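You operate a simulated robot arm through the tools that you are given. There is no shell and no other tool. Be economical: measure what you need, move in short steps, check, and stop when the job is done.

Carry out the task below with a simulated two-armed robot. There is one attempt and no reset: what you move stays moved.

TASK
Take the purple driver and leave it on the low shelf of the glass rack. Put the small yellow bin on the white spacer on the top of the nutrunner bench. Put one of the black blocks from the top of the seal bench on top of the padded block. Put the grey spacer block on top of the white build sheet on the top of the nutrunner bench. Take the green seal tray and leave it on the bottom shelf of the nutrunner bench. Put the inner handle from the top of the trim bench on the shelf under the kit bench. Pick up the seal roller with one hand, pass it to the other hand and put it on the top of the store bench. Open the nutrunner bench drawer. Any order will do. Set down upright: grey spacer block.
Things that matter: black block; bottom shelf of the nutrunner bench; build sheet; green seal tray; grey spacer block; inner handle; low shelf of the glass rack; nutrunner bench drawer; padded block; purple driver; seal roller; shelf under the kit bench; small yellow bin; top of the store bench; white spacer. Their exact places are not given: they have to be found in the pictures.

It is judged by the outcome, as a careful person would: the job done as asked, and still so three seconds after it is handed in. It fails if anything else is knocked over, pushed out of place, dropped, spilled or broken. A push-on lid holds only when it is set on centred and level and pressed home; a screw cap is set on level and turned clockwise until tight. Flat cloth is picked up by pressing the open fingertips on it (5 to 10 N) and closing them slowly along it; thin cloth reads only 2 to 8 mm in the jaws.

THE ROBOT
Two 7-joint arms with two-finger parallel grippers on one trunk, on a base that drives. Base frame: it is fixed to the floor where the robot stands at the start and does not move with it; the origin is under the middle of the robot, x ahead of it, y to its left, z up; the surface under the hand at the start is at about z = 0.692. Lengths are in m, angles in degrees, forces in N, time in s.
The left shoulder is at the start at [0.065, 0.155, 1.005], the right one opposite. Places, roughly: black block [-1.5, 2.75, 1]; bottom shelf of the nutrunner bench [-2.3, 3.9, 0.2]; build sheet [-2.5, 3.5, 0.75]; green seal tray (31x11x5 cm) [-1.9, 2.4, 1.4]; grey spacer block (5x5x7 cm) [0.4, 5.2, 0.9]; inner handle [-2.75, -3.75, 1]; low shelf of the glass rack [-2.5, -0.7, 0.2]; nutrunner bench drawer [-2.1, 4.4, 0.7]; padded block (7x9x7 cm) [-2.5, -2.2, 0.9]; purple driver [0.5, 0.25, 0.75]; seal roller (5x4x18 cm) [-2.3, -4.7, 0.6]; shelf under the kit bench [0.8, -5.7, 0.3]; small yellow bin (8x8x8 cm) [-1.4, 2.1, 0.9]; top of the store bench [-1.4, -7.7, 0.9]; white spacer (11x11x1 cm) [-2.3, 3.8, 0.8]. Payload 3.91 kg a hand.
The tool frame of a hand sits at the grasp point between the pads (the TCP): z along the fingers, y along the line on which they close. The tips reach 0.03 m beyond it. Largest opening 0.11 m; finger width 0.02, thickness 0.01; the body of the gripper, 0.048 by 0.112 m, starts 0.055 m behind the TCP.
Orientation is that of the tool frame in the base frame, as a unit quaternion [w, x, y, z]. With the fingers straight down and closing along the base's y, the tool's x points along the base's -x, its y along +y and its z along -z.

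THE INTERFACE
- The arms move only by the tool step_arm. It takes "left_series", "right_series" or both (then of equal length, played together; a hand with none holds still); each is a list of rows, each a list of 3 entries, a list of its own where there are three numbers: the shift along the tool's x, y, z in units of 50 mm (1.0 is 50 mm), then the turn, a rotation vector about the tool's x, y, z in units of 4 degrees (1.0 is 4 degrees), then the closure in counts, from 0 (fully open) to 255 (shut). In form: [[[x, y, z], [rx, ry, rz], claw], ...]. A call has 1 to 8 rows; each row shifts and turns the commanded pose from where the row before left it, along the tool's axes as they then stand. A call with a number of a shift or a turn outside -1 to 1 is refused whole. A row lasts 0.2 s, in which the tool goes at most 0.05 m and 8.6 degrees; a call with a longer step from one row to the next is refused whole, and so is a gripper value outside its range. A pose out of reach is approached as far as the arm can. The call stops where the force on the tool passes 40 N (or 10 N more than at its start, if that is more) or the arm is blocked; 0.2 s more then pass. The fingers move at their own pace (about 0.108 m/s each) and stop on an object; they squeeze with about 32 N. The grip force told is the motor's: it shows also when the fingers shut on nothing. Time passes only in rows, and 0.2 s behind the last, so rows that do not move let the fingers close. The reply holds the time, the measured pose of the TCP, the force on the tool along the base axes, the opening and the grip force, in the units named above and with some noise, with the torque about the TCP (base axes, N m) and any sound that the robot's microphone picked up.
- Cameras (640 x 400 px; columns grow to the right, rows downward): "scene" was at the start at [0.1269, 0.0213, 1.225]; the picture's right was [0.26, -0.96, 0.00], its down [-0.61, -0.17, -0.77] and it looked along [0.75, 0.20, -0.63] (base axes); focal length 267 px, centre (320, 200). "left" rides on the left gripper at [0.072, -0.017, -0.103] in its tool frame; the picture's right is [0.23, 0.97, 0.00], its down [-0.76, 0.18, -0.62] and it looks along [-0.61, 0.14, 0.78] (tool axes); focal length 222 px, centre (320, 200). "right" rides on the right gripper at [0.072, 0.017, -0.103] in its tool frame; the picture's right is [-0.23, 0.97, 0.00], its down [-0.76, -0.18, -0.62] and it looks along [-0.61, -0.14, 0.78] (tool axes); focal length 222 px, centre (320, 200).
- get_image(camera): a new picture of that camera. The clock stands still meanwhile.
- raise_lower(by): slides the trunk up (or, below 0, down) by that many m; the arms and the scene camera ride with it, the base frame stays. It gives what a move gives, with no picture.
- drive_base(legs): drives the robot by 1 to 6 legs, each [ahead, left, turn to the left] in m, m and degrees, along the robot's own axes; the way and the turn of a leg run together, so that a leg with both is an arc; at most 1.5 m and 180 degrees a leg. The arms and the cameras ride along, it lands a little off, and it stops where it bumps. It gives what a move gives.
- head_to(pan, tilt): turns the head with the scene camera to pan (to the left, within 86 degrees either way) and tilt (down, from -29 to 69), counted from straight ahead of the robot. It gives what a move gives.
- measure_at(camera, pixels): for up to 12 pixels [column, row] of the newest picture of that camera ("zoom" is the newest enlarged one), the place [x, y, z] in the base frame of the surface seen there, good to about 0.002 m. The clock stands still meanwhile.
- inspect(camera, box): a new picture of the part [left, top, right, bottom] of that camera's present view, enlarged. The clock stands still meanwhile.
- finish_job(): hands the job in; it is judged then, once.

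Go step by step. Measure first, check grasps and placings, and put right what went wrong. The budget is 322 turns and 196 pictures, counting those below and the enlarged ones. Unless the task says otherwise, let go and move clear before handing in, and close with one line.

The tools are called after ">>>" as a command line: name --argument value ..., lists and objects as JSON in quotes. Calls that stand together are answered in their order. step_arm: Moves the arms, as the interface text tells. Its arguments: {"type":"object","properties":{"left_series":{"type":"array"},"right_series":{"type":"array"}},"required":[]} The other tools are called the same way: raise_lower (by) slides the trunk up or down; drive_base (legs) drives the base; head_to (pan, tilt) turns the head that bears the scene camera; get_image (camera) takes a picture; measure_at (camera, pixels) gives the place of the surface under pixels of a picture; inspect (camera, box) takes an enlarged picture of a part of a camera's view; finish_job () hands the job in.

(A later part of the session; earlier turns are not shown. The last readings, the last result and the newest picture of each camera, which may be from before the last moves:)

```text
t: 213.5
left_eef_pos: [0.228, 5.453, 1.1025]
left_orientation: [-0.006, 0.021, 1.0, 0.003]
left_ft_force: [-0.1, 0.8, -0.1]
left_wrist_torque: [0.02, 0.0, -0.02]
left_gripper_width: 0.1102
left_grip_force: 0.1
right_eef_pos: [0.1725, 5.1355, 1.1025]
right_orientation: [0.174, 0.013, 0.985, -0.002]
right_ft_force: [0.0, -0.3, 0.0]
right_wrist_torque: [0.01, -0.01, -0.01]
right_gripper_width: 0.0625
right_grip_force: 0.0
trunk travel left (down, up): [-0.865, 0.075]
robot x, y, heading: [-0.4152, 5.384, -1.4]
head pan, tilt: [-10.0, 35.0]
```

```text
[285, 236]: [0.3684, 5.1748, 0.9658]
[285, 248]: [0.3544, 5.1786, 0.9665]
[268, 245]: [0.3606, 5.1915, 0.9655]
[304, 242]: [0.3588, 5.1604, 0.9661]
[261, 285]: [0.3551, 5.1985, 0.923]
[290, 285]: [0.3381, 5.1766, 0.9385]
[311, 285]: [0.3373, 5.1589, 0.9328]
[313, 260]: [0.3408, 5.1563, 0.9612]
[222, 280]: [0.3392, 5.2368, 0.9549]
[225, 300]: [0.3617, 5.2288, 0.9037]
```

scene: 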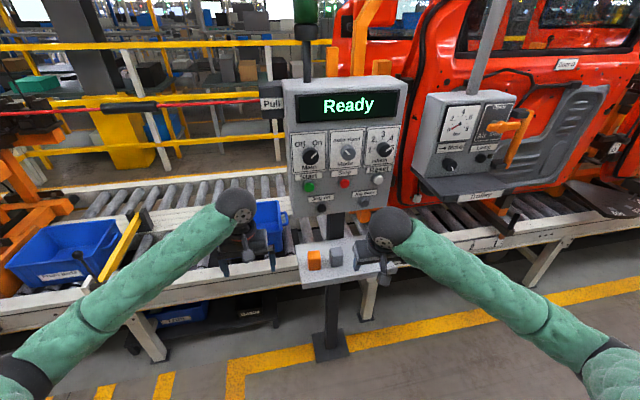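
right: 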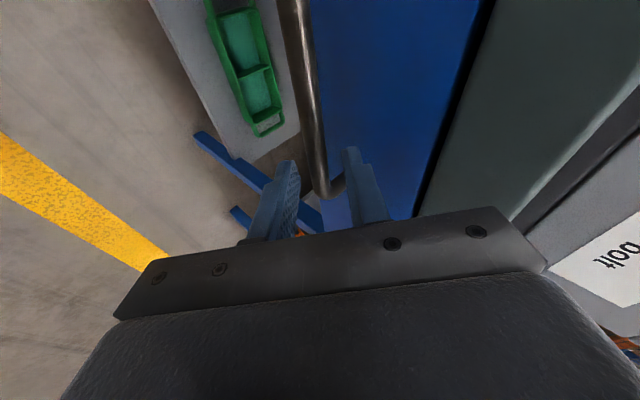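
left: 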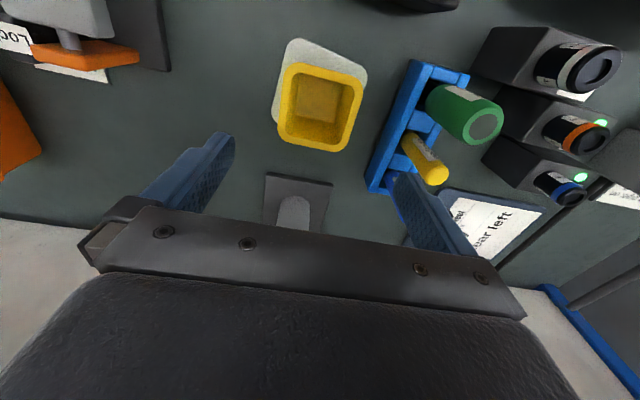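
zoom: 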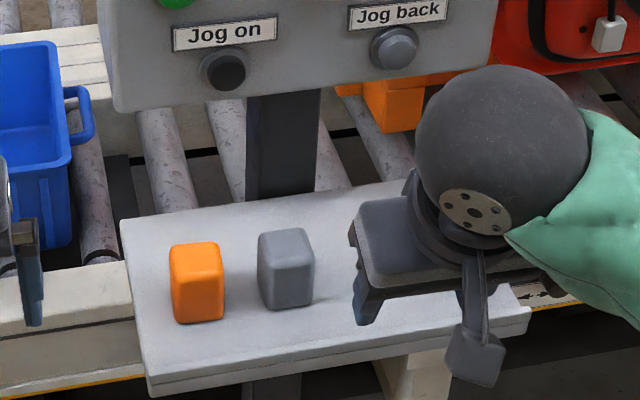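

Grey block: centre (0.361, 5.176), z 0.903–0.966. Moving to pre-grasp.

>>> step_arm --right_series '[[[-0.608, 0.222, 0.473], [0, 0, 0], 110], [[-0.608, 0.222, 0.473], [0, 0, 0], 110], [[-0.608, 0.222, 0.473], [0, 0, 0], 110], [[-0.608, 0.222, 0.473], [0, 0, 0], 110], [[0, 0, 0], [0, 0, 0], 110]]'

>>> get_image --camera "right"

```text
t: 214.7
left_eef_pos: [0.2274, 5.4509, 1.1032]
left_orientation: [-0.004, 0.02, 1.0, 0.002]
left_ft_force: [-0.6, -0.2, 0.6]
left_wrist_torque: [0.0, 0.01, 0.02]
left_gripper_width: 0.1101
left_grip_force: 0.0
right_eef_pos: [0.3208, 5.1747, 1.0566]
right_orientation: [0.175, 0.014, 0.985, -0.003]
right_ft_force: [-0.4, 0.1, -0.2]
right_wrist_torque: [-0.02, 0.03, -0.01]
right_gripper_width: 0.0625
right_grip_force: 0.0
trunk travel left (down, up): [-0.865, 0.075]
robot x, y, heading: [-0.4184, 5.383, -1.3]
head pan, tilt: [-10.0, 35.0]
```

```text
131 pictures are left
```

right: 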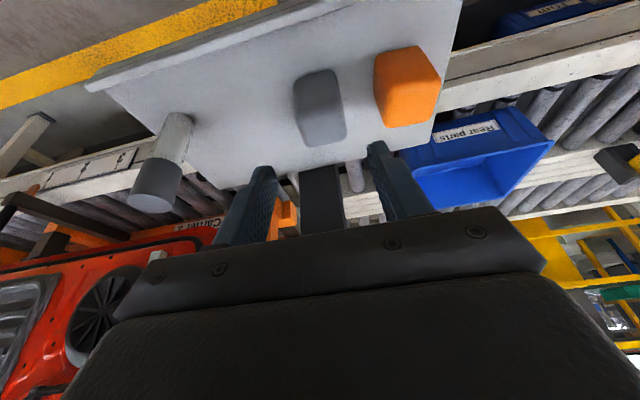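

>>> step_arm --right_series '[[[0, 0.03, 0.8], [0, 0, 0], 110], [[0, 0.02, 0.8], [0, 0, 0], 110], [[0, 0, 0.6], [0, 0, 0], 110], [[0, 0, 0.2], [0, 0, 0], 110], [[0, 0, 0], [0, 0, 0], 255], [[0, 0, 0], [0, 0, 0], 255], [[0, 0, 0], [0, 0, 0], 255]]'

```text
t: 216.3
left_eef_pos: [0.2293, 5.4538, 1.102]
left_orientation: [-0.005, 0.021, 1.0, 0.002]
left_ft_force: [0.0, -0.7, 1.3]
left_wrist_torque: [-0.02, -0.03, 0.03]
left_gripper_width: 0.1101
left_grip_force: 0.0
right_eef_pos: [0.362, 5.1765, 0.9423]
right_orientation: [0.173, 0.013, 0.985, -0.002]
right_ft_force: [-0.3, 0.3, -0.6]
right_wrist_torque: [-0.01, 0.0, -0.05]
right_gripper_width: 0.0444
right_grip_force: 31.8
trunk travel left (down, up): [-0.865, 0.075]
robot x, y, heading: [-0.4177, 5.384, -1.5]
head pan, tilt: [-10.0, 35.0]
```

Gripped 44 mm. Retracting up and back.

>>> step_arm --right_series '[[[-0.1, 0, -0.3], [0, 0, 0], 255], [[0, 0, -0.8], [0, 0, 0], 255], [[0, 0, -0.8], [0, 0, 0], 255], [[0, 0, -0.8], [0, 0, 0], 255], [[0.7, 0, -0.4], [0, 0, 0], 255], [[0.8, 0, -0.3], [0, 0, 0], 255]]'

>>> get_image --camera "right"

```text
t: 217.7
left_eef_pos: [0.2269, 5.4534, 1.1026]
left_orientation: [-0.004, 0.02, 1.0, 0.002]
left_ft_force: [0.0, -0.7, -0.1]
left_wrist_torque: [-0.04, -0.01, 0.02]
left_gripper_width: 0.1098
left_grip_force: 0.1
right_eef_pos: [0.2348, 5.1803, 1.081]
right_orientation: [0.174, 0.012, 0.985, -0.002]
right_ft_force: [-0.5, 0.0, -0.1]
right_wrist_torque: [0.04, -0.01, -0.01]
right_gripper_width: 0.0444
right_grip_force: 31.8
trunk travel left (down, up): [-0.865, 0.075]
robot x, y, heading: [-0.4173, 5.3826, -1.6]
head pan, tilt: [-10.0, 35.0]
```

```text
130 pictures are left
```

right: 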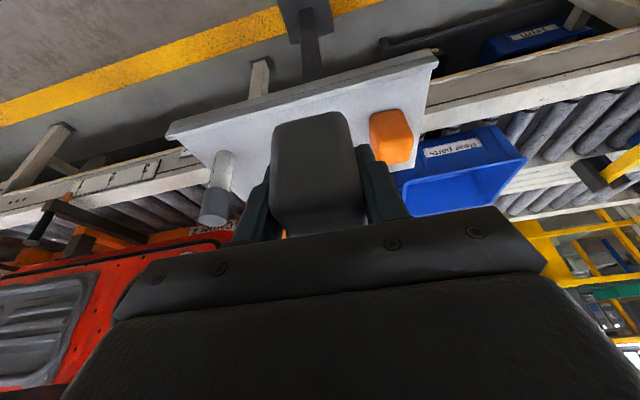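

Block held. Backing off, turning to face the nutrunner bench, and sliding along.

>>> drive_base --legs '[[-0.36, 0, 0], [0, 0, 90], [0, 0, 91], [0, 1.4, 0], [0, 0.5, 0]]'

>>> head_to --pan 0 --tilt 35

>>> get_image --camera "scene"

```text
t: 236.7
left_eef_pos: [-1.4407, 3.4226, 1.1016]
left_orientation: [0.003, 1.0, -0.016, 0.005]
left_ft_force: [0.5, 0.2, 0.1]
left_wrist_torque: [0.03, -0.01, -0.02]
left_gripper_width: 0.1102
left_grip_force: 0.0
right_eef_pos: [-1.452, 3.6946, 1.081]
right_orientation: [-0.002, 0.985, -0.008, -0.174]
right_ft_force: [-0.5, 0.5, -0.8]
right_wrist_torque: [-0.03, 0.0, -0.02]
right_gripper_width: 0.0447
right_grip_force: 31.6
trunk travel left (down, up): [-0.865, 0.075]
robot x, y, heading: [-0.7971, 3.4967, 179.1]
head pan, tilt: [-10.0, 35.0]
```

```text
t: 237.4
left_eef_pos: [-1.4398, 3.4214, 1.1019]
left_orientation: [0.001, 1.0, -0.016, 0.005]
left_ft_force: [0.2, -1.1, -0.4]
left_wrist_torque: [0.02, -0.02, -0.01]
left_gripper_width: 0.1102
left_grip_force: 0.0
right_eef_pos: [-1.4508, 3.6949, 1.0803]
right_orientation: [-0.002, 0.985, -0.007, -0.173]
right_ft_force: [0.2, 0.1, -1.7]
right_wrist_torque: [0.02, 0.01, 0.02]
right_gripper_width: 0.0443
right_grip_force: 31.8
trunk travel left (down, up): [-0.865, 0.075]
robot x, y, heading: [-0.8017, 3.4996, 179.1]
head pan, tilt: [0.0, 35.0]
```

```text
129 pictures are left
```

scene: 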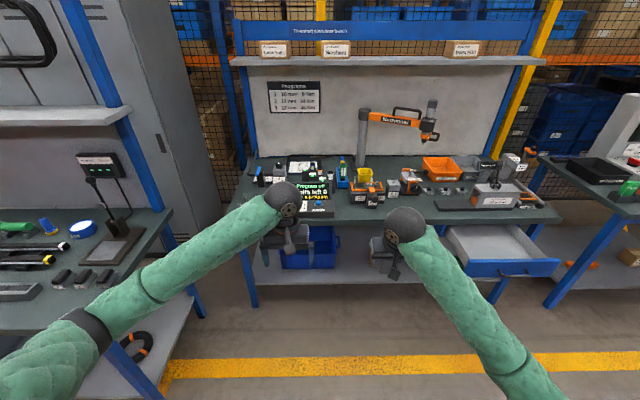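

All intact and drawer open. Tucking the left hand, then approaching with the right hand near the centreline.

>>> step_arm --left_series '[[[0.7, 0.35, 0], [0, 0, 0], 0], [[0.7, 0.35, 0], [0, 0, 0], 0], [[0.7, 0.35, 0], [0, 0, 0], 0], [[0.7, 0.35, 0], [0, 0, 0], 0]]' --right_series '[[[-0.2, 0.9, -0.2], [0, 0, 0], 255], [[-0.2, 0.9, -0.2], [0, 0, 0], 255], [[-0.2, 0.9, -0.2], [0, 0, 0], 255], [[-0.2, 0.9, -0.2], [0, 0, 0], 255]]'

>>> drive_base --legs '[[0, 0.07, 0.9], [0.6, 0, 0]]'

>>> head_to --pan 0 --tilt 48

>>> get_image --camera "scene"

```text
t: 238.4
left_eef_pos: [-1.3024, 3.3455, 1.1048]
left_orientation: [0.0, 1.0, -0.016, 0.004]
left_ft_force: [-0.3, 0.2, 0.8]
left_wrist_torque: [0.06, 0.02, 0.0]
left_gripper_width: 0.1099
left_grip_force: 0.0
right_eef_pos: [-1.4771, 3.5128, 1.1307]
right_orientation: [-0.004, 0.985, -0.008, -0.175]
right_ft_force: [0.0, -0.2, 0.0]
right_wrist_torque: [0.07, -0.02, 0.01]
right_gripper_width: 0.0449
right_grip_force: 32.3
trunk travel left (down, up): [-0.865, 0.075]
robot x, y, heading: [-0.794, 3.4954, 179.1]
head pan, tilt: [0.0, 35.0]
```

```text
t: 242.5
left_eef_pos: [-1.9042, 3.2644, 1.1042]
left_orientation: [0.002, 1.0, -0.005, 0.005]
left_ft_force: [-0.1, 0.2, 0.3]
left_wrist_torque: [-0.02, 0.02, 0.01]
left_gripper_width: 0.1101
left_grip_force: 0.0
right_eef_pos: [-2.0817, 3.4291, 1.1308]
right_orientation: [0.001, 0.985, 0.003, -0.174]
right_ft_force: [-0.2, -0.1, -0.6]
right_wrist_torque: [0.0, 0.01, -0.03]
right_gripper_width: 0.0446
right_grip_force: 32.2
trunk travel left (down, up): [-0.865, 0.075]
robot x, y, heading: [-1.399, 3.4257, -179.6]
head pan, tilt: [0.0, 35.0]
```

```text
t: 243.2
left_eef_pos: [-1.9045, 3.265, 1.1037]
left_orientation: [0.002, 1.0, -0.005, 0.005]
left_ft_force: [-0.6, 0.2, -1.4]
left_wrist_torque: [0.04, 0.05, 0.03]
left_gripper_width: 0.1101
left_grip_force: 0.1
right_eef_pos: [-2.0821, 3.4294, 1.1314]
right_orientation: [0.001, 0.985, 0.003, -0.174]
right_ft_force: [0.1, -0.6, -0.2]
right_wrist_torque: [-0.04, 0.0, -0.03]
right_gripper_width: 0.0447
right_grip_force: 31.7
trunk travel left (down, up): [-0.865, 0.075]
robot x, y, heading: [-1.4012, 3.4233, -179.7]
head pan, tilt: [0.0, 48.0]
```

```text
128 pictures are left
```

scene: 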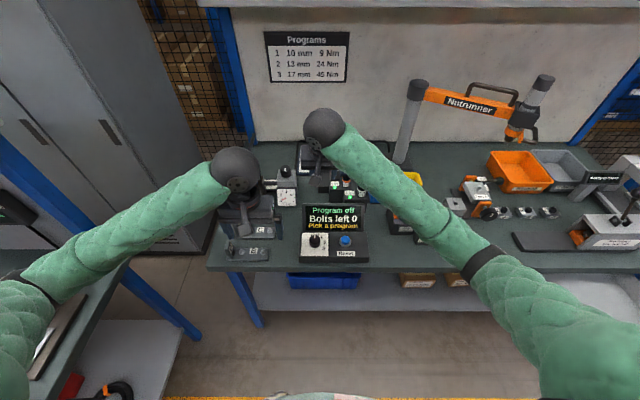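

>>> get_image --camera "right"

>>> inspect --camera "scene" --box '[250, 120, 410, 260]'

```text
127 pictures are left
```

right: 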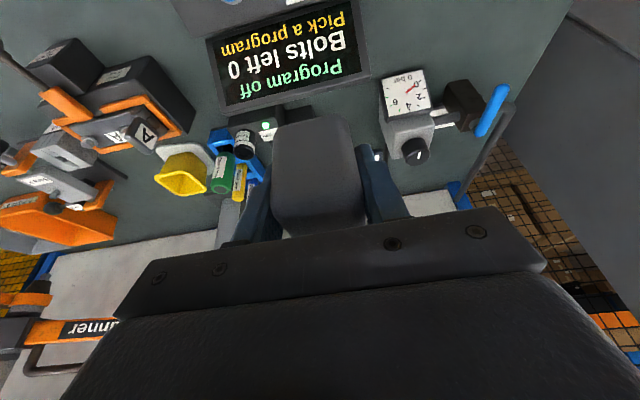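

```text
2.86 times, centred on (330, 190) of scene
```

zoom: 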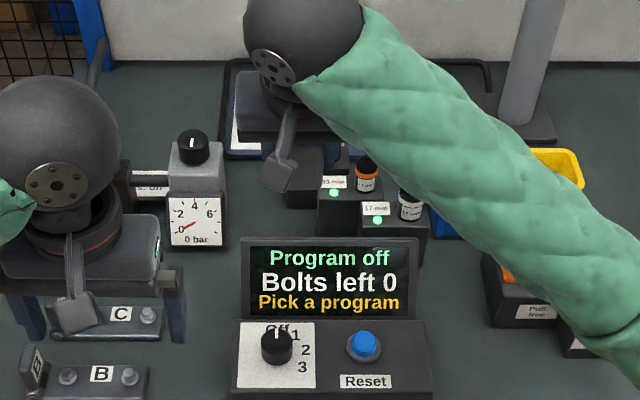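

Moving the right hand aside 0.2 m to see the sheet clearly.

>>> step_arm --right_series '[[[0, -0.9, 0], [0, 0, 0], 255], [[0, -0.9, 0], [0, 0, 0], 255], [[0, -0.9, 0], [0, 0, 0], 255], [[0, -0.9, 0], [0, 0, 0], 255], [[0, -0.9, 0], [0, 0, 0], 255]]'

>>> inspect --camera "scene" --box '[250, 120, 410, 240]'

```text
t: 244.4
left_eef_pos: [-1.9018, 3.2645, 1.1054]
left_orientation: [0.002, 1.0, -0.005, 0.005]
left_ft_force: [0.2, -0.4, -0.6]
left_wrist_torque: [-0.02, 0.0, 0.02]
left_gripper_width: 0.1102
left_grip_force: 0.0
right_eef_pos: [-2.0819, 3.6562, 1.1293]
right_orientation: [0.001, 0.985, 0.002, -0.174]
right_ft_force: [-0.8, 0.9, -0.8]
right_wrist_torque: [-0.02, -0.01, -0.02]
right_gripper_width: 0.0447
right_grip_force: 31.7
trunk travel left (down, up): [-0.865, 0.075]
robot x, y, heading: [-1.4002, 3.4222, -179.2]
head pan, tilt: [0.0, 48.0]
```

```text
3.33 times, centred on (330, 180) of scene
```

zoom: 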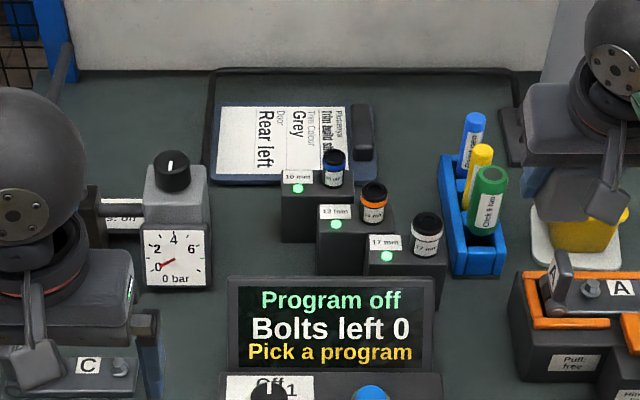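

>>> measure_at --camera "zoom" --pixels '[[222, 115], [220, 168], [275, 172], [300, 112], [345, 112], [250, 140], [290, 150], [362, 130], [300, 185], [335, 155], [205, 90], [175, 155]]'

```text
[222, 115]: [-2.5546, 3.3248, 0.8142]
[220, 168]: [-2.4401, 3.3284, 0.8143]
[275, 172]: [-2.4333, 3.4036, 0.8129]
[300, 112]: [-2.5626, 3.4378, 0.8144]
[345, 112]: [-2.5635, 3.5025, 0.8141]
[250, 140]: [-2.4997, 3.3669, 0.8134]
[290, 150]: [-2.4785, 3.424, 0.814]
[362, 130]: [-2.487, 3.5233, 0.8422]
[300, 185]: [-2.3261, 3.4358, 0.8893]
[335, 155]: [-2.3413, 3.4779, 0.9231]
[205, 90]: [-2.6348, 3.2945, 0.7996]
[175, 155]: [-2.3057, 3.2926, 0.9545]
```

Sheet spans x -2.435…-2.57, y 3.32…3.51; centre ≈(-2.50,3.40). Driving in 0.2 m and positioning above it.

>>> drive_base --legs '[[0.2, 0, 0]]'

>>> step_arm --right_series '[[[-0.591, 0.731, 0.214], [0, 0, 0], 255], [[-0.591, 0.731, 0.214], [0, 0, 0], 255], [[-0.591, 0.731, 0.214], [0, 0, 0], 255], [[-0.591, 0.731, 0.214], [0, 0, 0], 255], [[-0.591, 0.731, 0.214], [0, 0, 0], 255], [[-0.591, 0.731, 0.214], [0, 0, 0], 255], [[-0.591, 0.731, 0.214], [0, 0, 0], 255]]'

>>> get_image --camera "right"

>>> get_image --camera "scene"

```text
t: 246.0
left_eef_pos: [-2.1042, 3.2637, 1.1057]
left_orientation: [0.003, 1.0, -0.004, 0.005]
left_ft_force: [0.3, 0.9, -0.6]
left_wrist_torque: [0.0, 0.0, 0.01]
left_gripper_width: 0.1099
left_grip_force: 0.0
right_eef_pos: [-2.2831, 3.6527, 1.131]
right_orientation: [0.001, 0.985, 0.003, -0.174]
right_ft_force: [0.7, -0.4, -0.9]
right_wrist_torque: [0.02, 0.03, -0.02]
right_gripper_width: 0.0447
right_grip_force: 31.7
trunk travel left (down, up): [-0.865, 0.075]
robot x, y, heading: [-1.6049, 3.4234, -179.4]
head pan, tilt: [0.0, 48.0]
```

```text
t: 247.6
left_eef_pos: [-2.102, 3.2646, 1.1044]
left_orientation: [0.003, 1.0, -0.004, 0.004]
left_ft_force: [0.0, 0.2, -0.3]
left_wrist_torque: [0.0, 0.04, -0.03]
left_gripper_width: 0.1102
left_grip_force: 0.0
right_eef_pos: [-2.5009, 3.3954, 1.1304]
right_orientation: [0.001, 0.985, 0.002, -0.175]
right_ft_force: [-0.1, 0.4, -0.3]
right_wrist_torque: [-0.02, 0.01, 0.0]
right_gripper_width: 0.0447
right_grip_force: 31.8
trunk travel left (down, up): [-0.865, 0.075]
robot x, y, heading: [-1.6009, 3.4235, -179.4]
head pan, tilt: [0.0, 48.0]
```

```text
124 pictures are left
```

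right: 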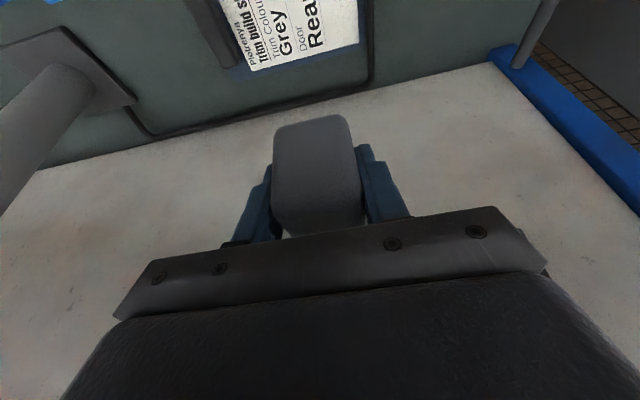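

```text
123 pictures are left
```

scene: 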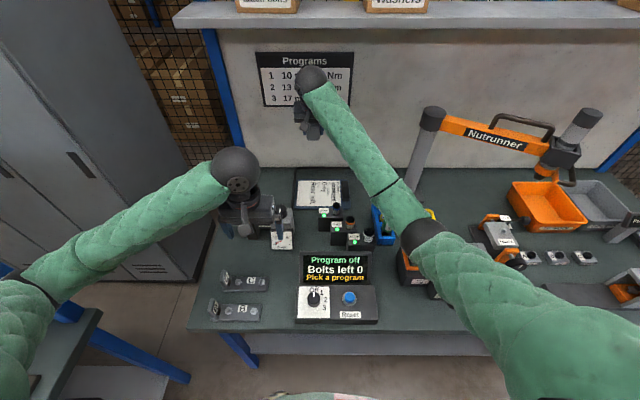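

>>> step_arm --right_series '[[[0.24, 0, 0.66], [0, 0, 0], 255], [[0.24, 0, 0.66], [0, 0, 0], 255], [[0.24, 0, 0.66], [0, 0, 0], 255], [[0.24, 0, 0.66], [0, 0, 0], 255]]'

>>> inspect --camera "scene" --box '[270, 100, 500, 300]'

```text
t: 248.6
left_eef_pos: [-2.1046, 3.2642, 1.1054]
left_orientation: [0.003, 1.0, -0.004, 0.004]
left_ft_force: [-0.6, 0.6, -0.4]
left_wrist_torque: [0.0, 0.01, 0.01]
left_gripper_width: 0.11
left_grip_force: 0.2
right_eef_pos: [-2.5001, 3.3938, 0.9898]
right_orientation: [0.001, 0.985, 0.003, -0.175]
right_ft_force: [0.0, 0.5, -1.0]
right_wrist_torque: [0.01, -0.02, -0.03]
right_gripper_width: 0.0448
right_grip_force: 32.1
trunk travel left (down, up): [-0.865, 0.075]
robot x, y, heading: [-1.6071, 3.4226, -179.2]
head pan, tilt: [0.0, 48.0]
```

```text
2.00 times, centred on (385, 200) of scene
```

zoom: 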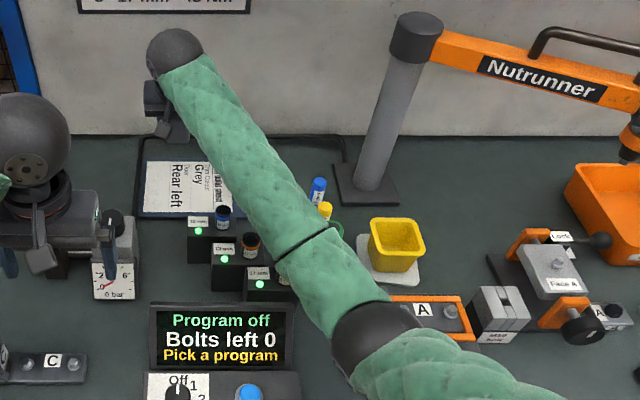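

>>> measure_at --camera "zoom" --pixels '[[285, 220], [375, 325], [230, 130], [330, 270], [165, 60], [318, 185]]'

```text
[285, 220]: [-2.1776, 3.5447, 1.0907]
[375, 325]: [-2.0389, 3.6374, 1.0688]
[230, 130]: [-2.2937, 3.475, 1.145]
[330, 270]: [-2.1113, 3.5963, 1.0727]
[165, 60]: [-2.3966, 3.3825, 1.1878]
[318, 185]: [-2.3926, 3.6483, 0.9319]
```

The forearm slopes down toward the elbow (top z≈1.07). I'll measure the obstacles beneath and lower in small steps while checking.

>>> measure_at --camera "zoom" --pixels '[[160, 308], [290, 308], [420, 310], [445, 300], [470, 330], [260, 275], [325, 215], [395, 225], [330, 235]]'

>>> step_arm --right_series '[[[0.17, 0, 0.47], [0, 0, 0], 255], [[0.17, 0, 0.47], [0, 0, 0], 255]]'

>>> inspect --camera "scene" --box '[270, 100, 500, 300]'

>>> measure_at --camera "zoom" --pixels '[[285, 230], [375, 340], [230, 140], [330, 280], [340, 370]]'

```text
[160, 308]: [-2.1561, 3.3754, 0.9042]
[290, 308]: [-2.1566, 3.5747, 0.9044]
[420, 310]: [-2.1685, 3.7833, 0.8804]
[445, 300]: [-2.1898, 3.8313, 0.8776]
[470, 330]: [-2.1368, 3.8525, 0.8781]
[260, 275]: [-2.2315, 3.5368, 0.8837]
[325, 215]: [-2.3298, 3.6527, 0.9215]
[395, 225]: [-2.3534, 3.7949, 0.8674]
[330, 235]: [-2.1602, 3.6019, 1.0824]
```

```text
t: 249.2
left_eef_pos: [-2.1036, 3.264, 1.1048]
left_orientation: [0.003, 1.0, -0.003, 0.005]
left_ft_force: [-0.1, 0.5, -0.6]
left_wrist_torque: [-0.01, -0.01, 0.01]
left_gripper_width: 0.1099
left_grip_force: 0.1
right_eef_pos: [-2.5006, 3.3955, 0.9399]
right_orientation: [0.002, 0.985, 0.004, -0.175]
right_ft_force: [-0.3, -0.3, -0.4]
right_wrist_torque: [0.04, 0.02, 0.01]
right_gripper_width: 0.0446
right_grip_force: 32.0
trunk travel left (down, up): [-0.865, 0.075]
robot x, y, heading: [-1.6059, 3.4224, -179.4]
head pan, tilt: [0.0, 48.0]
```

```text
2.00 times, centred on (385, 200) of scene
```

zoom: 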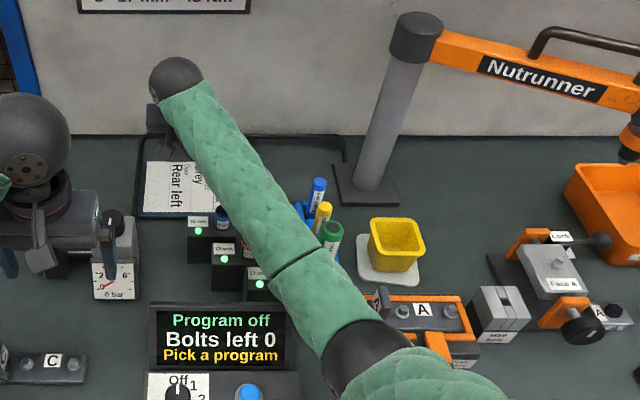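

```text
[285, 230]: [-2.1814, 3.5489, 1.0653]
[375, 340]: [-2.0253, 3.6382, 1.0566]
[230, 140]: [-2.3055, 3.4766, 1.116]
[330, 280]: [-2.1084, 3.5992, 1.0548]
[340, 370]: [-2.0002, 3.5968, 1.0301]
```

Elbow drops only ~1.5 cm per 5 cm; remaining 8.5 cm keeps >2 cm clearance. Continuing down in steps.

>>> step_arm --right_series '[[[0.14, 0, 0.38], [0, 0, 0], 255], [[0.14, 0, 0.38], [0, 0, 0], 255], [[0.14, 0, 0.38], [0, 0, 0], 255], [[0.08, 0, 0.21], [0, 0, 0], 255], [[0, 0, 0], [0, 0, 0], 255]]'

>>> inspect --camera "scene" --box '[270, 100, 500, 300]'

```text
t: 250.4
left_eef_pos: [-2.1033, 3.2639, 1.1044]
left_orientation: [0.002, 1.0, -0.003, 0.004]
left_ft_force: [-0.2, -0.9, -0.2]
left_wrist_torque: [-0.01, 0.0, 0.03]
left_gripper_width: 0.1099
left_grip_force: 0.0
right_eef_pos: [-2.5012, 3.3961, 0.8682]
right_orientation: [0.002, 0.985, 0.004, -0.174]
right_ft_force: [-0.2, -0.2, -1.3]
right_wrist_torque: [0.01, -0.01, -0.01]
right_gripper_width: 0.0445
right_grip_force: 32.0
trunk travel left (down, up): [-0.865, 0.075]
robot x, y, heading: [-1.6031, 3.4215, -179.3]
head pan, tilt: [0.0, 48.0]
```

```text
2.00 times, centred on (385, 200) of scene
```

zoom: 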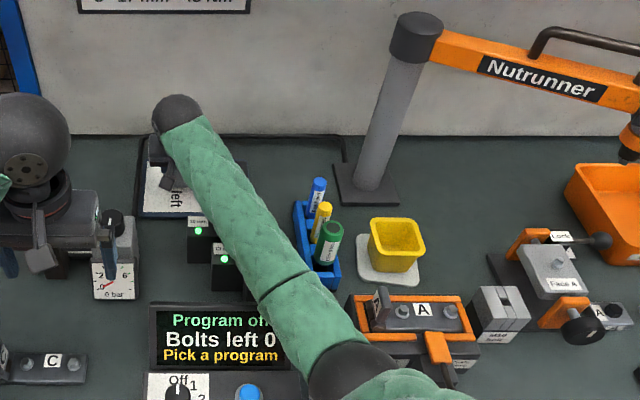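

>>> step_arm --right_series '[[[0.04, 0, 0.1], [0, 0, 0], 255], [[0.04, 0, 0.1], [0, 0, 0], 255], [[0.02, 0, 0.06], [0, 0, 0], 255], [[0.02, 0, 0.05], [0, 0, 0], 255], [[0, 0, 0], [0, 0, 0], 255]]'

```text
t: 251.6
left_eef_pos: [-2.1032, 3.2633, 1.1057]
left_orientation: [0.003, 1.0, -0.004, 0.004]
left_ft_force: [0.0, -1.1, -1.1]
left_wrist_torque: [-0.02, -0.02, -0.04]
left_gripper_width: 0.1099
left_grip_force: 0.0
right_eef_pos: [-2.502, 3.3953, 0.8528]
right_orientation: [0.002, 0.985, 0.004, -0.175]
right_ft_force: [0.1, -0.1, -0.5]
right_wrist_torque: [-0.01, -0.01, -0.05]
right_gripper_width: 0.0445
right_grip_force: 31.9
trunk travel left (down, up): [-0.865, 0.075]
robot x, y, heading: [-1.6003, 3.4265, -179.4]
head pan, tilt: [0.0, 48.0]
```

>>> step_arm --right_series '[[[0.02, 0, 0.04], [0, 0, 0], 255], [[0.02, 0, 0.04], [0, 0, 0], 255], [[0, 0, 0], [0, 0, 0], 255]]'

```text
t: 252.4
left_eef_pos: [-2.1023, 3.2626, 1.1056]
left_orientation: [0.002, 1.0, -0.004, 0.004]
left_ft_force: [-0.5, -0.1, 0.6]
left_wrist_torque: [-0.01, 0.0, -0.05]
left_gripper_width: 0.1098
left_grip_force: 0.1
right_eef_pos: [-2.5015, 3.396, 0.8513]
right_orientation: [0.001, 0.984, 0.003, -0.177]
right_ft_force: [-2.3, 1.8, 22.6]
right_wrist_torque: [0.18, -0.01, -0.02]
right_gripper_width: 0.0451
right_grip_force: 32.1
trunk travel left (down, up): [-0.865, 0.075]
robot x, y, heading: [-1.6044, 3.4238, -179.6]
head pan, tilt: [0.0, 48.0]
```

Contact. Releasing and retracting up.

>>> step_arm --right_series '[[[0, 0, -0.02], [0, 0, 0], 200], [[0, 0, 0], [0, 0, 0], 100], [[0, 0, 0], [0, 0, 0], 90], [[0, 0, -0.4], [0, 0, 0], 90], [[0, 0, -0.7], [0, 0, 0], 90], [[-0.2, 0, -0.8], [0, 0, 0], 90], [[-0.2, 0, -0.8], [0, 0, 0], 90], [[-0.2, 0, -0.8], [0, 0, 0], 90]]'

>>> get_image --camera "right"

```text
t: 254.2
left_eef_pos: [-2.1035, 3.2637, 1.1057]
left_orientation: [0.003, 1.0, -0.004, 0.004]
left_ft_force: [-0.4, -1.0, -0.4]
left_wrist_torque: [0.0, -0.04, 0.0]
left_gripper_width: 0.1101
left_grip_force: 0.0
right_eef_pos: [-2.4678, 3.3964, 1.0252]
right_orientation: [0.002, 0.985, 0.003, -0.174]
right_ft_force: [-0.5, 0.4, -0.2]
right_wrist_torque: [0.01, -0.02, 0.02]
right_gripper_width: 0.0712
right_grip_force: 0.0
trunk travel left (down, up): [-0.865, 0.075]
robot x, y, heading: [-1.6032, 3.4215, -179.5]
head pan, tilt: [0.0, 48.0]
```

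```text
119 pictures are left
```

right: 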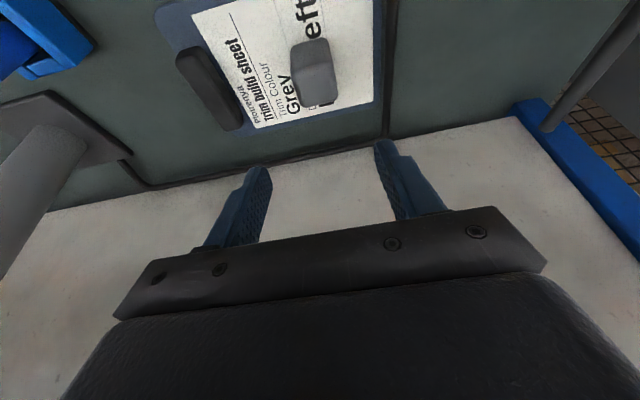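

The grey block stands upright on the sheet. Retracting the right arm, untilting, and backing out.

>>> step_arm --right_series '[[[-0.3, 0, -0.85], [0, 0, 0], 60], [[-0.3, 0, -0.85], [0, 0, 0], 30], [[0.8, 0, -0.3], [0, 0, 0], 0], [[0.8, -0.2, -0.3], [0, 1, 0], 0], [[0.8, -0.3, -0.2], [0, 1, 0], 0], [[0.8, -0.4, -0.1], [0, 1, 0], 0], [[0.8, -0.4, 0], [0, 1, 0], 0], [[0, -0.4, 0], [0, 1, 0], 0]]'

>>> drive_base --legs '[[-0.9, 0, 0]]'

>>> get_image --camera "scene"

```text
t: 255.4
left_eef_pos: [-2.104, 3.2642, 1.1051]
left_orientation: [0.002, 1.0, -0.004, 0.005]
left_ft_force: [0.4, 0.3, 0.2]
left_wrist_torque: [-0.02, 0.01, 0.02]
left_gripper_width: 0.1099
left_grip_force: 0.1
right_eef_pos: [-2.4002, 3.5367, 1.0998]
right_orientation: [-0.085, 0.985, -0.033, -0.147]
right_ft_force: [0.9, -0.2, -0.2]
right_wrist_torque: [0.01, 0.01, 0.0]
right_gripper_width: 0.1099
right_grip_force: 0.1
right hand out of reach, approached as far as the arm can: row 5, 6
trunk travel left (down, up): [-0.865, 0.075]
robot x, y, heading: [-1.6018, 3.4258, -179.4]
head pan, tilt: [0.0, 48.0]
stopped in row 6 (right hand): the arm was blocked; the commanded pose is now the measured one
```

```text
t: 260.2
left_eef_pos: [-1.2021, 3.2691, 1.1039]
left_orientation: [0.002, 1.0, -0.006, 0.005]
left_ft_force: [0.2, -0.6, 0.7]
left_wrist_torque: [0.01, 0.01, -0.04]
left_gripper_width: 0.1101
left_grip_force: 0.1
right_eef_pos: [-1.4963, 3.5451, 1.0989]
right_orientation: [-0.086, 0.985, -0.036, -0.147]
right_ft_force: [0.4, -0.5, -0.6]
right_wrist_torque: [0.0, -0.01, 0.02]
right_gripper_width: 0.1099
right_grip_force: 0.1
trunk travel left (down, up): [-0.865, 0.075]
robot x, y, heading: [-0.6967, 3.4237, -180.3]
head pan, tilt: [0.0, 48.0]
```

```text
118 pictures are left
```

scene: 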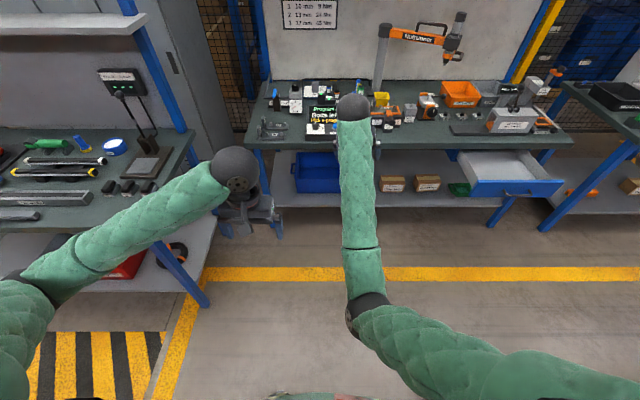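

The arm tripped on "blocked" during retraction; I'll check nothing on the bench was disturbed.

>>> step_arm --right_series '[[[0, -0.9, -0.2], [0, 0, 0], 0], [[0, -0.9, -0.2], [0, 0, 0], 0], [[0, -0.9, -0.2], [0, 0, 0], 0], [[0.3, -0.9, -0.2], [0, 0, 0], 0], [[0.8, 0, 0], [0, 0, 0], 0], [[0.8, 0, 0], [0, 0, 0], 0]]'

>>> inspect --camera "scene" --box '[240, 60, 580, 210]'

```text
t: 261.6
left_eef_pos: [-1.2014, 3.2701, 1.1047]
left_orientation: [0.002, 1.0, -0.007, 0.005]
left_ft_force: [0.5, 0.1, -0.6]
left_wrist_torque: [0.01, 0.0, 0.0]
left_gripper_width: 0.11
left_grip_force: 0.0
right_eef_pos: [-1.3913, 3.8029, 1.1764]
right_orientation: [-0.163, 0.97, -0.071, -0.164]
right_ft_force: [0.0, 0.2, -0.1]
right_wrist_torque: [0.0, 0.03, 0.01]
right_gripper_width: 0.1102
right_grip_force: 0.1
trunk travel left (down, up): [-0.865, 0.075]
robot x, y, heading: [-0.6974, 3.4267, -180.1]
head pan, tilt: [0.0, 48.0]
stopped in row 6 (right hand): the arm was blocked; the commanded pose is now the measured one
```

```text
1.88 times, centred on (410, 135) of scene
```

zoom: 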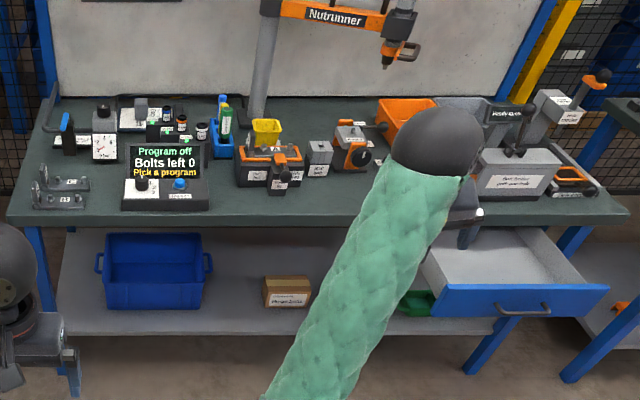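

The bench is intact, with the grey block standing at zoom (141,105). The right arm is near a joint limit; restoring its orientation.

>>> step_arm --right_series '[[[0, 0, 0], [-0.593, 0.597, -0.258], 0], [[0, 0, 0], [-0.593, 0.597, -0.258], 0], [[0, 0, 0], [-0.593, 0.597, -0.258], 0], [[0, 0, 0], [-0.593, 0.597, -0.258], 0], [[0, 0, 0], [-0.593, 0.597, -0.258], 0], [[0, 0, 0], [-0.593, 0.597, -0.258], 0], [[0, 0, 0], [-0.593, 0.597, -0.258], 0], [[0, 0, 0], [-0.593, 0.597, -0.258], 0]]'

>>> get_image --camera "scene"

```text
t: 263.4
left_eef_pos: [-1.203, 3.2684, 1.1037]
left_orientation: [0.001, 1.0, -0.007, 0.004]
left_ft_force: [0.7, -0.2, 0.3]
left_wrist_torque: [0.0, 0.01, 0.0]
left_gripper_width: 0.1099
left_grip_force: 0.1
right_eef_pos: [-1.4408, 3.8811, 1.1372]
right_orientation: [-0.009, 1.0, -0.008, 0.001]
right_ft_force: [-0.3, 0.3, -0.4]
right_wrist_torque: [-0.01, 0.02, 0.01]
right_gripper_width: 0.11
right_grip_force: 0.1
right hand out of reach, approached as far as the arm can: row 3, 4, 5, 6, 7, 8
trunk travel left (down, up): [-0.865, 0.075]
robot x, y, heading: [-0.6978, 3.429, -179.7]
head pan, tilt: [0.0, 48.0]
```

```text
116 pictures are left
```

scene: 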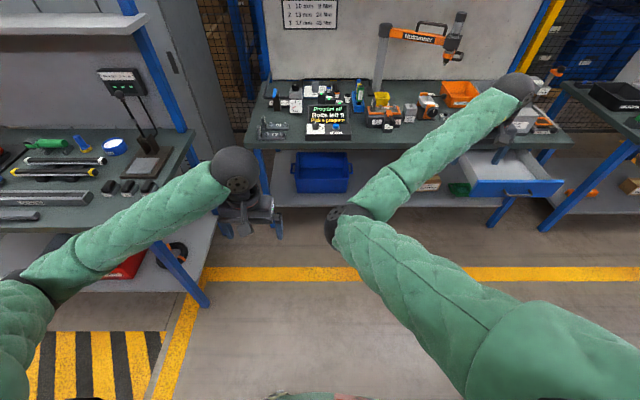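

The right elbow has flipped inward. I'll straighten the arm outward so it can bend back the proper way.

>>> step_arm --right_series '[[[-0.7, -0.6, 0.2], [0, 0, 0], 0], [[-0.7, -0.6, 0.2], [0, 0, 0], 0], [[-0.7, -0.6, 0.2], [0, 0, 0], 0], [[-0.7, -0.6, 0.2], [0, 0, 0], 0], [[-0.7, -0.6, 0.2], [0, 0, 0], 0]]'

>>> get_image --camera "scene"

```text
t: 264.6
left_eef_pos: [-1.2024, 3.2706, 1.1048]
left_orientation: [0.002, 1.0, -0.007, 0.005]
left_ft_force: [-0.3, 1.1, -0.2]
left_wrist_torque: [-0.03, -0.02, -0.01]
left_gripper_width: 0.1101
left_grip_force: 0.1
right_eef_pos: [-1.6184, 4.0135, 1.0765]
right_orientation: [0.004, 1.0, 0.002, 0.002]
right_ft_force: [0.3, -0.4, -0.3]
right_wrist_torque: [0.01, -0.01, 0.01]
right_gripper_width: 0.1102
right_grip_force: 0.1
trunk travel left (down, up): [-0.865, 0.075]
robot x, y, heading: [-0.6938, 3.4282, -180.0]
head pan, tilt: [0.0, 48.0]
```

```text
115 pictures are left
```

scene: 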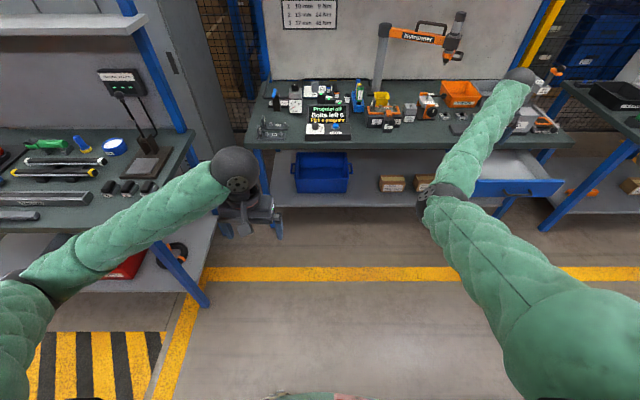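

Nearly straight. Rotating the hand counter-clockwise (negative tool z) should swing the forearm so the elbow goes outward again.

>>> step_arm --right_series '[[[0, 0, 0], [0, 0, -1], 0], [[0, 0, 0], [0, 0, -1], 0], [[0, 0, 0], [0, 0, -1], 0], [[0, 0, 0], [0, 0, -1], 0], [[0, 0, 0], [0, 0, -1], 0], [[0, 0, 0], [0, 0, -1], 0], [[0, 0, 0], [0, 0, -1], 0], [[0, 0, 0], [0, 0, -1], 0]]'

>>> step_arm --right_series '[[[0, 0, 0], [0, 0, -1], 0], [[0, 0, 0], [0, 0, -1], 0], [[0, 0, 0], [0, 0, -1], 0], [[0, 0, 0], [0, 0, -1], 0], [[0, 0, 0], [0, 0, -1], 0], [[0, 0, 0], [0, 0, -1], 0], [[0, 0, 0], [0, 0, -1], 0], [[0, 0, 0], [0, 0, -1], 0]]'

>>> get_image --camera "scene"

```text
t: 266.4
left_eef_pos: [-1.2026, 3.2691, 1.1046]
left_orientation: [0.002, 1.0, -0.007, 0.005]
left_ft_force: [-0.4, -0.4, -1.1]
left_wrist_torque: [0.01, 0.01, 0.02]
left_gripper_width: 0.1101
left_grip_force: 0.1
right_eef_pos: [-1.619, 4.0115, 1.0794]
right_orientation: [0.003, 0.961, 0.278, 0.0]
right_ft_force: [-0.1, 0.6, 0.1]
right_wrist_torque: [0.03, 0.01, 0.0]
right_gripper_width: 0.1098
right_grip_force: 0.1
trunk travel left (down, up): [-0.865, 0.075]
robot x, y, heading: [-0.7008, 3.4252, -179.9]
head pan, tilt: [0.0, 48.0]
```

```text
t: 268.2
left_eef_pos: [-1.2022, 3.2687, 1.1055]
left_orientation: [0.002, 1.0, -0.007, 0.005]
left_ft_force: [-0.6, 0.4, 0.5]
left_wrist_torque: [0.02, 0.01, 0.02]
left_gripper_width: 0.1103
left_grip_force: 0.1
right_eef_pos: [-1.6201, 4.0125, 1.0807]
right_orientation: [0.003, 0.847, 0.532, 0.0]
right_ft_force: [0.2, 0.3, 0.4]
right_wrist_torque: [0.02, -0.03, -0.02]
right_gripper_width: 0.1099
right_grip_force: 0.0
trunk travel left (down, up): [-0.865, 0.075]
robot x, y, heading: [-0.6995, 3.4227, -179.7]
head pan, tilt: [0.0, 48.0]
```

```text
114 pictures are left
```

scene: 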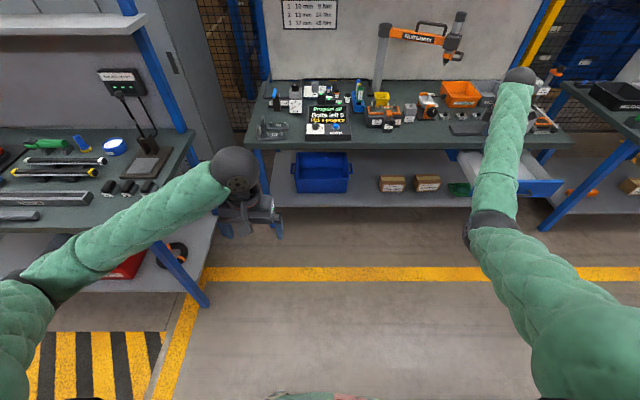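

Working – the elbow swings outward. Bringing the hand inward while keeping this yaw.

>>> step_arm --right_series '[[[-0.66, 0.65, 0], [0, 0, 0], 0], [[-0.66, 0.65, 0], [0, 0, 0], 0], [[-0.66, 0.65, 0], [0, 0, 0], 0], [[-0.66, 0.65, 0], [0, 0, 0], 0], [[-0.66, 0.65, 0], [0, 0, 0], 0], [[-0.66, 0.65, 0], [0, 0, 0], 0], [[-0.66, 0.65, 0], [0, 0, 0], 0], [[-0.66, 0.65, 0], [0, 0, 0], 0]]'

>>> get_image --camera "scene"

```text
t: 270.2
left_eef_pos: [-1.2022, 3.2696, 1.1049]
left_orientation: [0.003, 1.0, -0.007, 0.005]
left_ft_force: [0.6, 0.2, 0.3]
left_wrist_torque: [0.01, -0.01, 0.04]
left_gripper_width: 0.1099
left_grip_force: 0.1
right_eef_pos: [-1.5391, 3.7634, 1.0816]
right_orientation: [-0.041, 0.867, 0.497, 0.004]
right_ft_force: [-0.3, -0.7, -0.3]
right_wrist_torque: [0.02, -0.05, 0.01]
right_gripper_width: 0.1101
right_grip_force: 0.1
right hand out of reach, approached as far as the arm can: row 7, 8
trunk travel left (down, up): [-0.865, 0.075]
robot x, y, heading: [-0.6955, 3.4247, 179.9]
head pan, tilt: [0.0, 48.0]
stopped in row 8 (right hand): the arm was blocked; the commanded pose is now the measured one
```

```text
113 pictures are left
```

scene: 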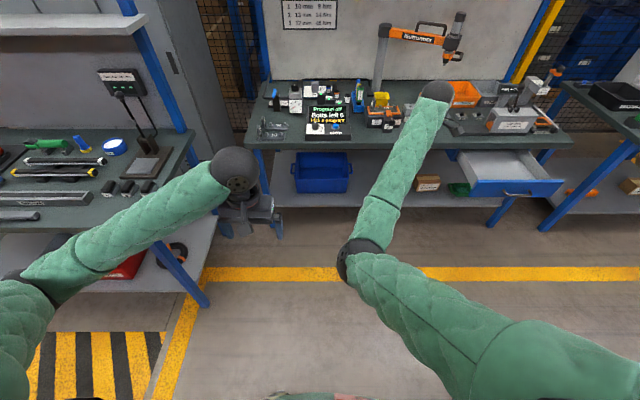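

>>> step_arm --right_series '[[[0, 0, 0], [0, 0, -1], 0], [[0, 0, 0], [0, 0, -1], 0], [[0, 0, 0], [0, 0, -1], 0], [[0, 0, 0], [0, 0, -1], 0], [[0, 0, 0], [0, 0, -1], 0], [[0, 0, 0], [0, 0, -1], 0], [[0, 0, 0], [0, 0, -1], 0], [[0, 0, 0], [0, 0, -1], 0]]'

>>> step_arm --right_series '[[[0, 0, 0], [0, 0, -1], 0], [[0, 0, 0], [0, 0, -1], 0], [[0, 0, 0], [0, 0, -1], 0], [[0, 0, 0], [0, 0, -1], 0], [[0, 0, 0], [0, 0, -1], 0], [[0, 0, 0], [0, 0, -1], 0], [[0, 0, 0], [0, 0, -1], 0], [[0, 0, 0], [0, 0, -1], 0]]'

>>> get_image --camera "scene"

```text
t: 272.0
left_eef_pos: [-1.2023, 3.2686, 1.1041]
left_orientation: [0.002, 1.0, -0.007, 0.006]
left_ft_force: [0.2, 0.1, 0.2]
left_wrist_torque: [0.01, -0.01, -0.02]
left_gripper_width: 0.1097
left_grip_force: 0.1
right_eef_pos: [-1.5393, 3.7627, 1.0783]
right_orientation: [-0.037, 0.696, 0.717, 0.016]
right_ft_force: [-0.1, -0.3, -0.6]
right_wrist_torque: [-0.01, 0.04, -0.03]
right_gripper_width: 0.1099
right_grip_force: 0.0
trunk travel left (down, up): [-0.865, 0.075]
robot x, y, heading: [-0.7019, 3.4263, -180.1]
head pan, tilt: [0.0, 48.0]
```

```text
t: 273.8
left_eef_pos: [-1.2017, 3.2683, 1.1036]
left_orientation: [0.001, 1.0, -0.007, 0.005]
left_ft_force: [0.3, 0.2, -0.3]
left_wrist_torque: [0.02, -0.01, -0.02]
left_gripper_width: 0.1102
left_grip_force: 0.1
right_eef_pos: [-1.5392, 3.7644, 1.0794]
right_orientation: [-0.03, 0.47, 0.882, 0.025]
right_ft_force: [-1.1, -0.3, -0.1]
right_wrist_torque: [0.01, 0.03, 0.02]
right_gripper_width: 0.11
right_grip_force: 0.0
trunk travel left (down, up): [-0.865, 0.075]
robot x, y, heading: [-0.6981, 3.4278, -180.0]
head pan, tilt: [0.0, 48.0]
```

```text
112 pictures are left
```

scene: 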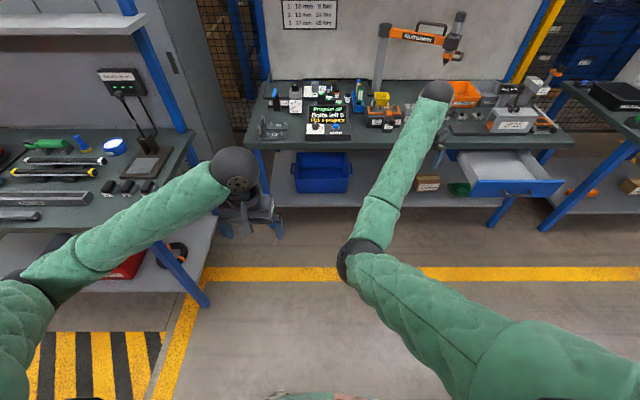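

Yaw alone doesn't move it. I'll go back to the stretched pose, restore the yaw, then swing in along full extension (the pose in which the elbow was outside before).

>>> step_arm --right_series '[[[0.88, 0.27, 0], [0, 0, 0], 0], [[0.88, 0.27, 0], [0, 0, 0], 0], [[0.88, 0.27, 0], [0, 0, 0], 0], [[0.88, 0.27, 0], [0, 0, 0], 0], [[0.88, 0.27, 0], [0, 0, 0], 0], [[0.88, 0.27, 0], [0, 0, 0], 0]]'

>>> step_arm --right_series '[[[0, 0, 0], [0, 0, 1], 0], [[0, 0, 0], [0, 0, 1], 0], [[0, 0, 0], [0, 0, 1], 0], [[0, 0, 0], [0, 0, 1], 0], [[0, 0, 0], [0, 0, 1], 0], [[0, 0, 0], [0, 0, 1], 0], [[0, 0, 0], [0, 0, 1], 0], [[0, 0, 0], [0, 0, 1], 0]]'

>>> step_arm --right_series '[[[0, 0, 0], [0, 0, 1], 0], [[0, 0, 0], [0, 0, 1], 0], [[0, 0, 0], [0, 0, 1], 0], [[0, 0, 0], [0, 0, 1], 0], [[0, 0, 0], [0, 0, 1], 0], [[0, 0, 0], [0, 0, 1], 0], [[0, 0, 0], [0, 0, 1], 0], [[0, 0, 0], [0, 0, 1], 0]]'

>>> get_image --camera "scene"

```text
t: 275.2
left_eef_pos: [-1.2018, 3.2702, 1.1042]
left_orientation: [0.002, 1.0, -0.007, 0.005]
left_ft_force: [-0.7, -0.1, 0.2]
left_wrist_torque: [-0.05, -0.03, -0.02]
left_gripper_width: 0.1102
left_grip_force: 0.0
right_eef_pos: [-1.6194, 4.0257, 1.099]
right_orientation: [-0.029, 0.469, 0.882, 0.022]
right_ft_force: [-1.0, -0.2, -0.8]
right_wrist_torque: [-0.02, 0.03, 0.0]
right_gripper_width: 0.1101
right_grip_force: 0.0
trunk travel left (down, up): [-0.865, 0.075]
robot x, y, heading: [-0.6978, 3.4273, -179.9]
head pan, tilt: [0.0, 48.0]
```

```text
t: 277.0
left_eef_pos: [-1.2018, 3.2685, 1.1032]
left_orientation: [0.002, 1.0, -0.007, 0.005]
left_ft_force: [-0.2, -0.6, -0.2]
left_wrist_torque: [-0.01, 0.02, -0.02]
left_gripper_width: 0.11
left_grip_force: 0.0
right_eef_pos: [-1.6193, 4.0238, 1.099]
right_orientation: [-0.036, 0.695, 0.718, 0.014]
right_ft_force: [-0.7, -0.8, 0.0]
right_wrist_torque: [-0.01, 0.02, -0.02]
right_gripper_width: 0.11
right_grip_force: 0.0
trunk travel left (down, up): [-0.865, 0.075]
robot x, y, heading: [-0.7034, 3.4247, -180.0]
head pan, tilt: [0.0, 48.0]
```

```text
t: 278.8
left_eef_pos: [-1.2025, 3.2696, 1.1048]
left_orientation: [0.002, 1.0, -0.007, 0.005]
left_ft_force: [0.1, -0.1, 0.9]
left_wrist_torque: [0.04, 0.0, 0.01]
left_gripper_width: 0.1103
left_grip_force: 0.1
right_eef_pos: [-1.6181, 4.0232, 1.0995]
right_orientation: [-0.037, 0.866, 0.499, 0.003]
right_ft_force: [-0.6, 0.8, 0.0]
right_wrist_torque: [0.03, 0.03, 0.0]
right_gripper_width: 0.1097
right_grip_force: 0.0
trunk travel left (down, up): [-0.865, 0.075]
robot x, y, heading: [-0.6989, 3.4282, -180.1]
head pan, tilt: [0.0, 48.0]
```

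```text
111 pictures are left
```

scene: 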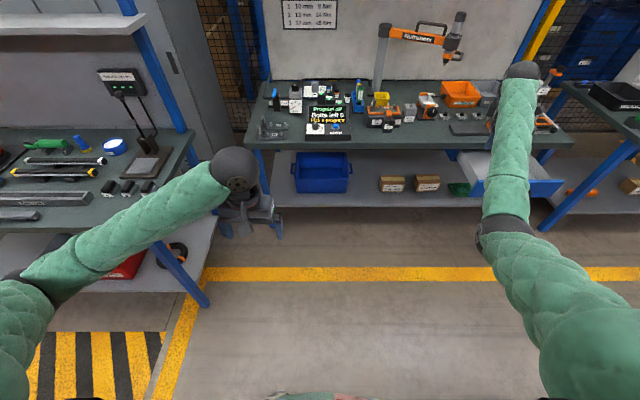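

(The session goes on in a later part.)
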